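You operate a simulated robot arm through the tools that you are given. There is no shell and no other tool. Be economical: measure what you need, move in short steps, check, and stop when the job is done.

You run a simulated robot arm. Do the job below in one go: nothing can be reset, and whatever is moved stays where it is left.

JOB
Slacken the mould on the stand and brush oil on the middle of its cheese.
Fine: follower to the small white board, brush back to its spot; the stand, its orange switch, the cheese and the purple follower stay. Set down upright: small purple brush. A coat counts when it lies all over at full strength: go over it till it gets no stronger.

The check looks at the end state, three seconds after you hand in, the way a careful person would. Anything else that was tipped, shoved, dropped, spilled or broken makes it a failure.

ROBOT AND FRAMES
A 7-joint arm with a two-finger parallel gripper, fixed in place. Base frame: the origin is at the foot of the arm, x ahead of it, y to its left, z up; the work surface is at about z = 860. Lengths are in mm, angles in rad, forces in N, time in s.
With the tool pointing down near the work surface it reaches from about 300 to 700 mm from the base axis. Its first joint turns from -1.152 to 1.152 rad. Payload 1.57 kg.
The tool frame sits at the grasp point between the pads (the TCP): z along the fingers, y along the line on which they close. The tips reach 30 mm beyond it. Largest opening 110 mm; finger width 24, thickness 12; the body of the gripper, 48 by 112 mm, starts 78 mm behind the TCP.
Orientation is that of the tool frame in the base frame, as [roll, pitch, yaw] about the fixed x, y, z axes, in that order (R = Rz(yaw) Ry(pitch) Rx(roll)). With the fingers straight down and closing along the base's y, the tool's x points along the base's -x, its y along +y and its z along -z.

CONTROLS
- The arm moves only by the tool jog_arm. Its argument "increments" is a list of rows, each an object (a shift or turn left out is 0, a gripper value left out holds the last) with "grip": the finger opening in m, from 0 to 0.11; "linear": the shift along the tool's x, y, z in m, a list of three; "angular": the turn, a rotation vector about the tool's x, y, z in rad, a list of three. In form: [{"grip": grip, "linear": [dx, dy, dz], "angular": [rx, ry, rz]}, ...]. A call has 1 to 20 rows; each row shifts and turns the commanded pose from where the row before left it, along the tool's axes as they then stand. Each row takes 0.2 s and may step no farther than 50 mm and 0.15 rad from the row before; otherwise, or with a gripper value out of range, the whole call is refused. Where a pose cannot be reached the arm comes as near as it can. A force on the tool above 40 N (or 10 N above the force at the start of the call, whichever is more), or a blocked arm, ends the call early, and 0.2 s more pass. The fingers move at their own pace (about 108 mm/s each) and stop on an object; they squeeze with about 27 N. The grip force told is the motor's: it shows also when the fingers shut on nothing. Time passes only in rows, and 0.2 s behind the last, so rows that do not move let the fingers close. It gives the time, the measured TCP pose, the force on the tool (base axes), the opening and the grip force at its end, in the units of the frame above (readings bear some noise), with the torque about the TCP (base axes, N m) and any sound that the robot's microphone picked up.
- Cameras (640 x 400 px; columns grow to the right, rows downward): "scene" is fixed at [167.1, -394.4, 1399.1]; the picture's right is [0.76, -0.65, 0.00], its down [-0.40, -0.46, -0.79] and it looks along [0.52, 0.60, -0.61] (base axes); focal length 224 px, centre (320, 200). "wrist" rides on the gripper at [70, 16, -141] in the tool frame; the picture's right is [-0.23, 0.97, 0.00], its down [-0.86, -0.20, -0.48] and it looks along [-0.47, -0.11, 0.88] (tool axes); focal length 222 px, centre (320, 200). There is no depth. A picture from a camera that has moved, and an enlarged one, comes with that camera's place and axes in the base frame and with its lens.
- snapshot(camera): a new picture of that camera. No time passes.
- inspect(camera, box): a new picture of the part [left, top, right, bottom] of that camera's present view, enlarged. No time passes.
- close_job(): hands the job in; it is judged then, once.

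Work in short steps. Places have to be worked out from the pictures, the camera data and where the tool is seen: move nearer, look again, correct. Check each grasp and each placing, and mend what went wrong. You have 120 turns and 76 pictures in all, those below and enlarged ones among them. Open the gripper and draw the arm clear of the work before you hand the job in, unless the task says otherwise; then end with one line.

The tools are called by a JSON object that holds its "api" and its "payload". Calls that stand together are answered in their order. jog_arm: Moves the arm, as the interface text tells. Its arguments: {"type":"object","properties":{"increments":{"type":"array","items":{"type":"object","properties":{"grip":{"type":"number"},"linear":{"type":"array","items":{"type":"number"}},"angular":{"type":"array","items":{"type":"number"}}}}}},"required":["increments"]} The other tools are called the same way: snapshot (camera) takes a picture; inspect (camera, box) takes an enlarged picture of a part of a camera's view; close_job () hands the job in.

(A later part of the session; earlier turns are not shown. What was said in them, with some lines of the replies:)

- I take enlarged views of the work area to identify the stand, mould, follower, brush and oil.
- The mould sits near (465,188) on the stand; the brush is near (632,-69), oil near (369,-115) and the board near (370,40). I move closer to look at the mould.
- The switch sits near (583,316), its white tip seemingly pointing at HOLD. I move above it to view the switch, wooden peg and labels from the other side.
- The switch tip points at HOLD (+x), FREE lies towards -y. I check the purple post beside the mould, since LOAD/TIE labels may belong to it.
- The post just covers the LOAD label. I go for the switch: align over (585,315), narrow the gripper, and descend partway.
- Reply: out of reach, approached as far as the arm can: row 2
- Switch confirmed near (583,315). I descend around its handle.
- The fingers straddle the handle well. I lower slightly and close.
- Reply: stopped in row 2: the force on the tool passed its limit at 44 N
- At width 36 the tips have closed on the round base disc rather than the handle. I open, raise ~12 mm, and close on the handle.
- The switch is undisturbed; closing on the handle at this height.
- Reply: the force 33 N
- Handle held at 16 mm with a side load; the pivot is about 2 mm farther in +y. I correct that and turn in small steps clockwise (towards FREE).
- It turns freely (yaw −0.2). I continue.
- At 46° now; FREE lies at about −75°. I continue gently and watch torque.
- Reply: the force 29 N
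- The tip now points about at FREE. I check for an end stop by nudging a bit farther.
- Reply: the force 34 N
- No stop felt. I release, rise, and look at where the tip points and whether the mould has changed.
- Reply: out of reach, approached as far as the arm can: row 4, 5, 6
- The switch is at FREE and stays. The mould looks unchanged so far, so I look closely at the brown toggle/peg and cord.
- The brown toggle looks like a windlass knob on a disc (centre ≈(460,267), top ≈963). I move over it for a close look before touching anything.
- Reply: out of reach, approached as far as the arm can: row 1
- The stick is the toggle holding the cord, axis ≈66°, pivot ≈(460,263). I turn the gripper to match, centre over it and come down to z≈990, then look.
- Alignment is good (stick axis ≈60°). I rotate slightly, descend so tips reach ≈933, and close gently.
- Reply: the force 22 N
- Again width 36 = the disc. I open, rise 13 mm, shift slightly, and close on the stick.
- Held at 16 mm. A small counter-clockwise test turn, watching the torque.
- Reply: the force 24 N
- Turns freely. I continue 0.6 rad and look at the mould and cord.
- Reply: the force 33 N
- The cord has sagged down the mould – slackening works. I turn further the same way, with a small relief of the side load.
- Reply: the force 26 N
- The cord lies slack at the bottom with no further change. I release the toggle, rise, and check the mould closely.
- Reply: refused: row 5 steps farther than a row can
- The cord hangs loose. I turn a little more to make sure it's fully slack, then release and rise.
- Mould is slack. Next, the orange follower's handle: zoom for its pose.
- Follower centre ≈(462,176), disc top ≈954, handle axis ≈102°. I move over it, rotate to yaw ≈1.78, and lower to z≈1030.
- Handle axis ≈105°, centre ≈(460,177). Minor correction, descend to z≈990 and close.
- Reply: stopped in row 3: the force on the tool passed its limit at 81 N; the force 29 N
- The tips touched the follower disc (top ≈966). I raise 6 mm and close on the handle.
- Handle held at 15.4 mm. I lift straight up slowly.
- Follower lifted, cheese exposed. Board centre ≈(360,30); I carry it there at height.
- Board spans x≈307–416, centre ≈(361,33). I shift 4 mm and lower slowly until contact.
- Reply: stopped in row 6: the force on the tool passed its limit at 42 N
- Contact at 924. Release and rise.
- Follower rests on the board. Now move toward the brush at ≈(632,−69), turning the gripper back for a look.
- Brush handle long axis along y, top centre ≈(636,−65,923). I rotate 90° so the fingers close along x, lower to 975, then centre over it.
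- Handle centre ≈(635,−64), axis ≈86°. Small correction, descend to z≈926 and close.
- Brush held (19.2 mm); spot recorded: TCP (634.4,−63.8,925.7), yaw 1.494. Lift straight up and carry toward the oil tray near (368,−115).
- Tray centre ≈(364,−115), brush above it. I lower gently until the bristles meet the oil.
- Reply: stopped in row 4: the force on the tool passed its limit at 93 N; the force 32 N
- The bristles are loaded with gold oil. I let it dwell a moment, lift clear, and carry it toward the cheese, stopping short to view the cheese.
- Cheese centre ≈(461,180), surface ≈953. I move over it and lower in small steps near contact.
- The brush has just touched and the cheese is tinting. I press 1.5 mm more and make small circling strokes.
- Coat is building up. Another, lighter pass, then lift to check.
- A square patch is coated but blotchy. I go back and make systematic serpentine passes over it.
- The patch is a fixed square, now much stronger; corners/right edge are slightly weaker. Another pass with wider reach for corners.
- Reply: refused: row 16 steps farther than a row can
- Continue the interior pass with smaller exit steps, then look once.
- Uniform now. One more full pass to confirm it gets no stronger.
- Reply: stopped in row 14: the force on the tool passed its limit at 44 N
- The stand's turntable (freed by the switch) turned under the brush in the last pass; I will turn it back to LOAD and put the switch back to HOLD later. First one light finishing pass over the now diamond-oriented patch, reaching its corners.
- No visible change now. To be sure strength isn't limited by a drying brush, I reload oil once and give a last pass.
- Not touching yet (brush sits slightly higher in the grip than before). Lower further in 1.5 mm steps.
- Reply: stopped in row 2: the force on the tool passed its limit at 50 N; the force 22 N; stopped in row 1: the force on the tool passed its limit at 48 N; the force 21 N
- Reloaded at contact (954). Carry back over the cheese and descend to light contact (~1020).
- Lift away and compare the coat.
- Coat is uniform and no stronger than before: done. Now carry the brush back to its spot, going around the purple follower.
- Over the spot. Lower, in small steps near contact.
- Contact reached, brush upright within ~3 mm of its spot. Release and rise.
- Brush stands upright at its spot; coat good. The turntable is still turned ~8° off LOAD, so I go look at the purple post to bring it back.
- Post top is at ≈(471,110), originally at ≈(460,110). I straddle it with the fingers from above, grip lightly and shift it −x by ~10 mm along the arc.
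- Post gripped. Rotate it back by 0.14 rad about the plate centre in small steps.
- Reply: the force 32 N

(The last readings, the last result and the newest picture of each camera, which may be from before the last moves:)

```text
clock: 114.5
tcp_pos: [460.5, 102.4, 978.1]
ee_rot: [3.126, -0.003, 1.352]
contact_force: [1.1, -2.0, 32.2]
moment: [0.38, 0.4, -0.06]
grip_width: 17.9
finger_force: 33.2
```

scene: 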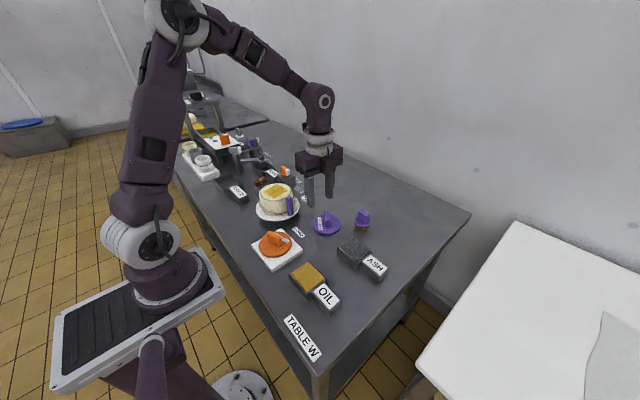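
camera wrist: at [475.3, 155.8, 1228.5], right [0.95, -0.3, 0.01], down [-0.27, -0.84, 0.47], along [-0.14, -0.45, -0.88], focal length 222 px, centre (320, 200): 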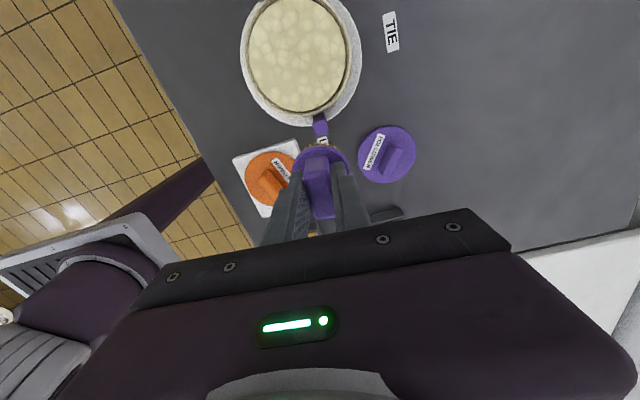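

Post is back at x≈460. Release, rise, and travel to near the switch.

{"api": "jog_arm", "payload": {"increments": [{"grip": 0.03}, {"grip": 0.045}, {}, {"linear": [0, 0, -0.03]}, {"linear": [0, 0, -0.04]}, {"linear": [0, 0, -0.04]}, {"angular": [0, 0, -0.13]}, {"angular": [0, 0, -0.13]}, {"angular": [0, 0, -0.129]}, {"linear": [0.0358, 0.0253, 0]}, {"linear": [0.0358, 0.0253, 0]}, {"linear": [0.0358, 0.0253, 0]}, {"linear": [0.0358, 0.0253, 0]}, {"linear": [0.0357, 0.0253, 0.02]}, {"linear": [0, 0, 0.04]}, {"linear": [0, 0, 0.03]}, {}]}}

```text
clock: 118.2
tcp_pos: [557.3, 302.6, 996.9]
ee_rot: [3.128, 0.001, 1.743]
contact_force: [-0.2, 0.0, 0.1]
moment: [0.0, 0.01, -0.01]
grip_width: 44.8
finger_force: 0.0
```

Move over the switch and look once before descending.

{"api": "jog_arm", "payload": {"increments": [{"linear": [0.009, 0.0292, 0.005]}, {}]}}

{"api": "inspect", "payload": {"camera": "wrist", "box": [230, 90, 410, 230]}}

```text
clock: 118.8
tcp_pos: [584.6, 315.3, 990.2]
ee_rot: [3.127, 0.004, 1.741]
contact_force: [-0.2, 0.0, 0.2]
moment: [0.03, -0.02, 0.04]
grip_width: 45.1
finger_force: 0.1
```

```text
2.86 times, centred on (320, 160) of wrist
camera zoom: at [588.8, 386.5, 1132.5], right [1.0, -0.06, 0.01], down [-0.06, -0.88, 0.48], along [-0.02, -0.48, -0.88], focal length 635 px, centre (320, 314)
```

zoom: 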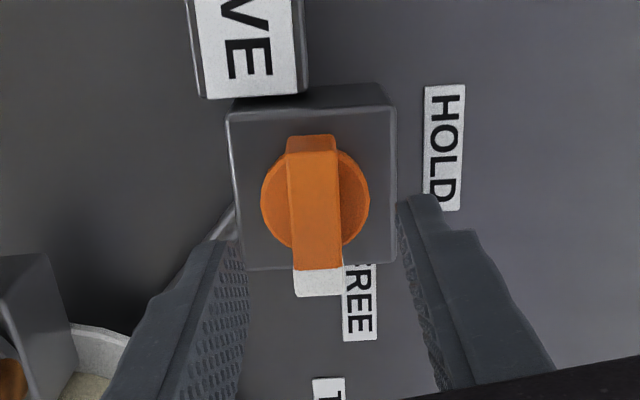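

Aligned. Descend to 954, grip the handle, and turn it back to HOLD (+1.40 rad about base z).

{"api": "jog_arm", "payload": {"increments": [{"linear": [0, 0.001, 0.02]}, {"linear": [0, 0, 0.016]}, {}, {"grip": 0.025}, {"grip": 0.0}, {}, {}]}}

{"api": "jog_arm", "payload": {"increments": [{"angular": [0, 0, -0.1]}, {"angular": [0, 0, -0.1]}, {"angular": [0, 0, -0.1]}, {"angular": [0, 0, -0.1]}, {"angular": [0, 0, -0.1]}, {"angular": [0, 0, -0.1]}, {"angular": [0, 0, -0.1]}, {}]}}

{"api": "jog_arm", "payload": {"increments": [{"angular": [0, 0, -0.1]}, {"angular": [0, 0, -0.1]}, {"angular": [0, 0, -0.1]}, {"angular": [0, 0, -0.1]}, {"angular": [0, 0, -0.1]}, {"angular": [0, 0, -0.1]}, {"angular": [0, 0, -0.1]}, {}]}}

```text
clock: 120.3
tcp_pos: [586.8, 313.9, 953.2]
ee_rot: [3.132, 0.004, 1.743]
contact_force: [-14.1, -4.9, -0.7]
moment: [-0.33, 0.93, 0.02]
grip_width: 16.2
finger_force: 31.2
```

```text
clock: 122.2
tcp_pos: [585.7, 313.4, 959.3]
ee_rot: [3.131, 0.012, 2.443]
contact_force: [15.3, 3.4, -19.1]
moment: [-0.13, 0.17, 0.02]
grip_width: 16.3
finger_force: 31.8
```

```text
clock: 124.0
tcp_pos: [585.4, 314.7, 958.7]
ee_rot: [3.14, 0.015, -3.14]
contact_force: [18.6, 3.8, -0.9]
moment: [-0.01, -0.63, -0.11]
grip_width: 16.0
finger_force: 31.3
```

Handle is back at the HOLD angle. Release, rise and retreat, then check the scene.

{"api": "jog_arm", "payload": {"increments": [{"grip": 0.03}, {"grip": 0.05}, {}, {"linear": [0, 0, -0.03]}, {"linear": [0.02, 0, -0.03]}, {"linear": [0.04, 0, -0.03]}, {"linear": [0.04, 0, -0.03]}, {"linear": [0.04, 0, -0.03]}, {"linear": [0.04, 0, -0.03]}, {"linear": [0.04, 0, 0]}, {}]}}

{"api": "inspect", "payload": {"camera": "scene", "box": [240, 145, 390, 275]}}

```text
clock: 126.3
tcp_pos: [361.6, 316.0, 1136.9]
ee_rot: [-3.141, 0.014, 3.14]
contact_force: [-0.5, 0.9, 0.4]
moment: [-0.05, -0.02, 0.0]
grip_width: 50.3
finger_force: 0.1
```

```text
3.08 times, centred on (315, 210) of scene
camera zoom: at [167.1, -394.4, 1399.1], right [0.76, -0.65, 0.0], down [-0.4, -0.46, -0.79], along [0.52, 0.6, -0.61], focal length 688 px, centre (335, 169)
```

zoom: 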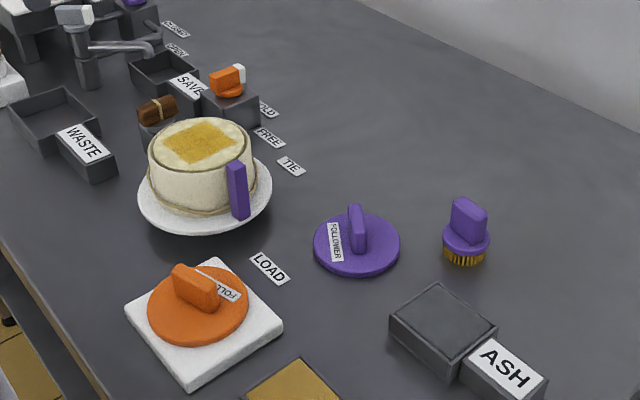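

Everything is in place: cord slack, coat full, follower on the board, brush upright, switch and stand back as found, and the arm is clear. Handing in.

{"api": "close_job", "payload": {}}

```text
The job is handed in.
```

I slackened the mould and oiled the middle of its cheese evenly. The orange follower is on the white board, and the brush stands upright within about 3 mm of its spot. I turned the switch to FREE while working, and the stand turned a little under the brush; I set the switch back to HOLD and turned the stand back to LOAD by eye.
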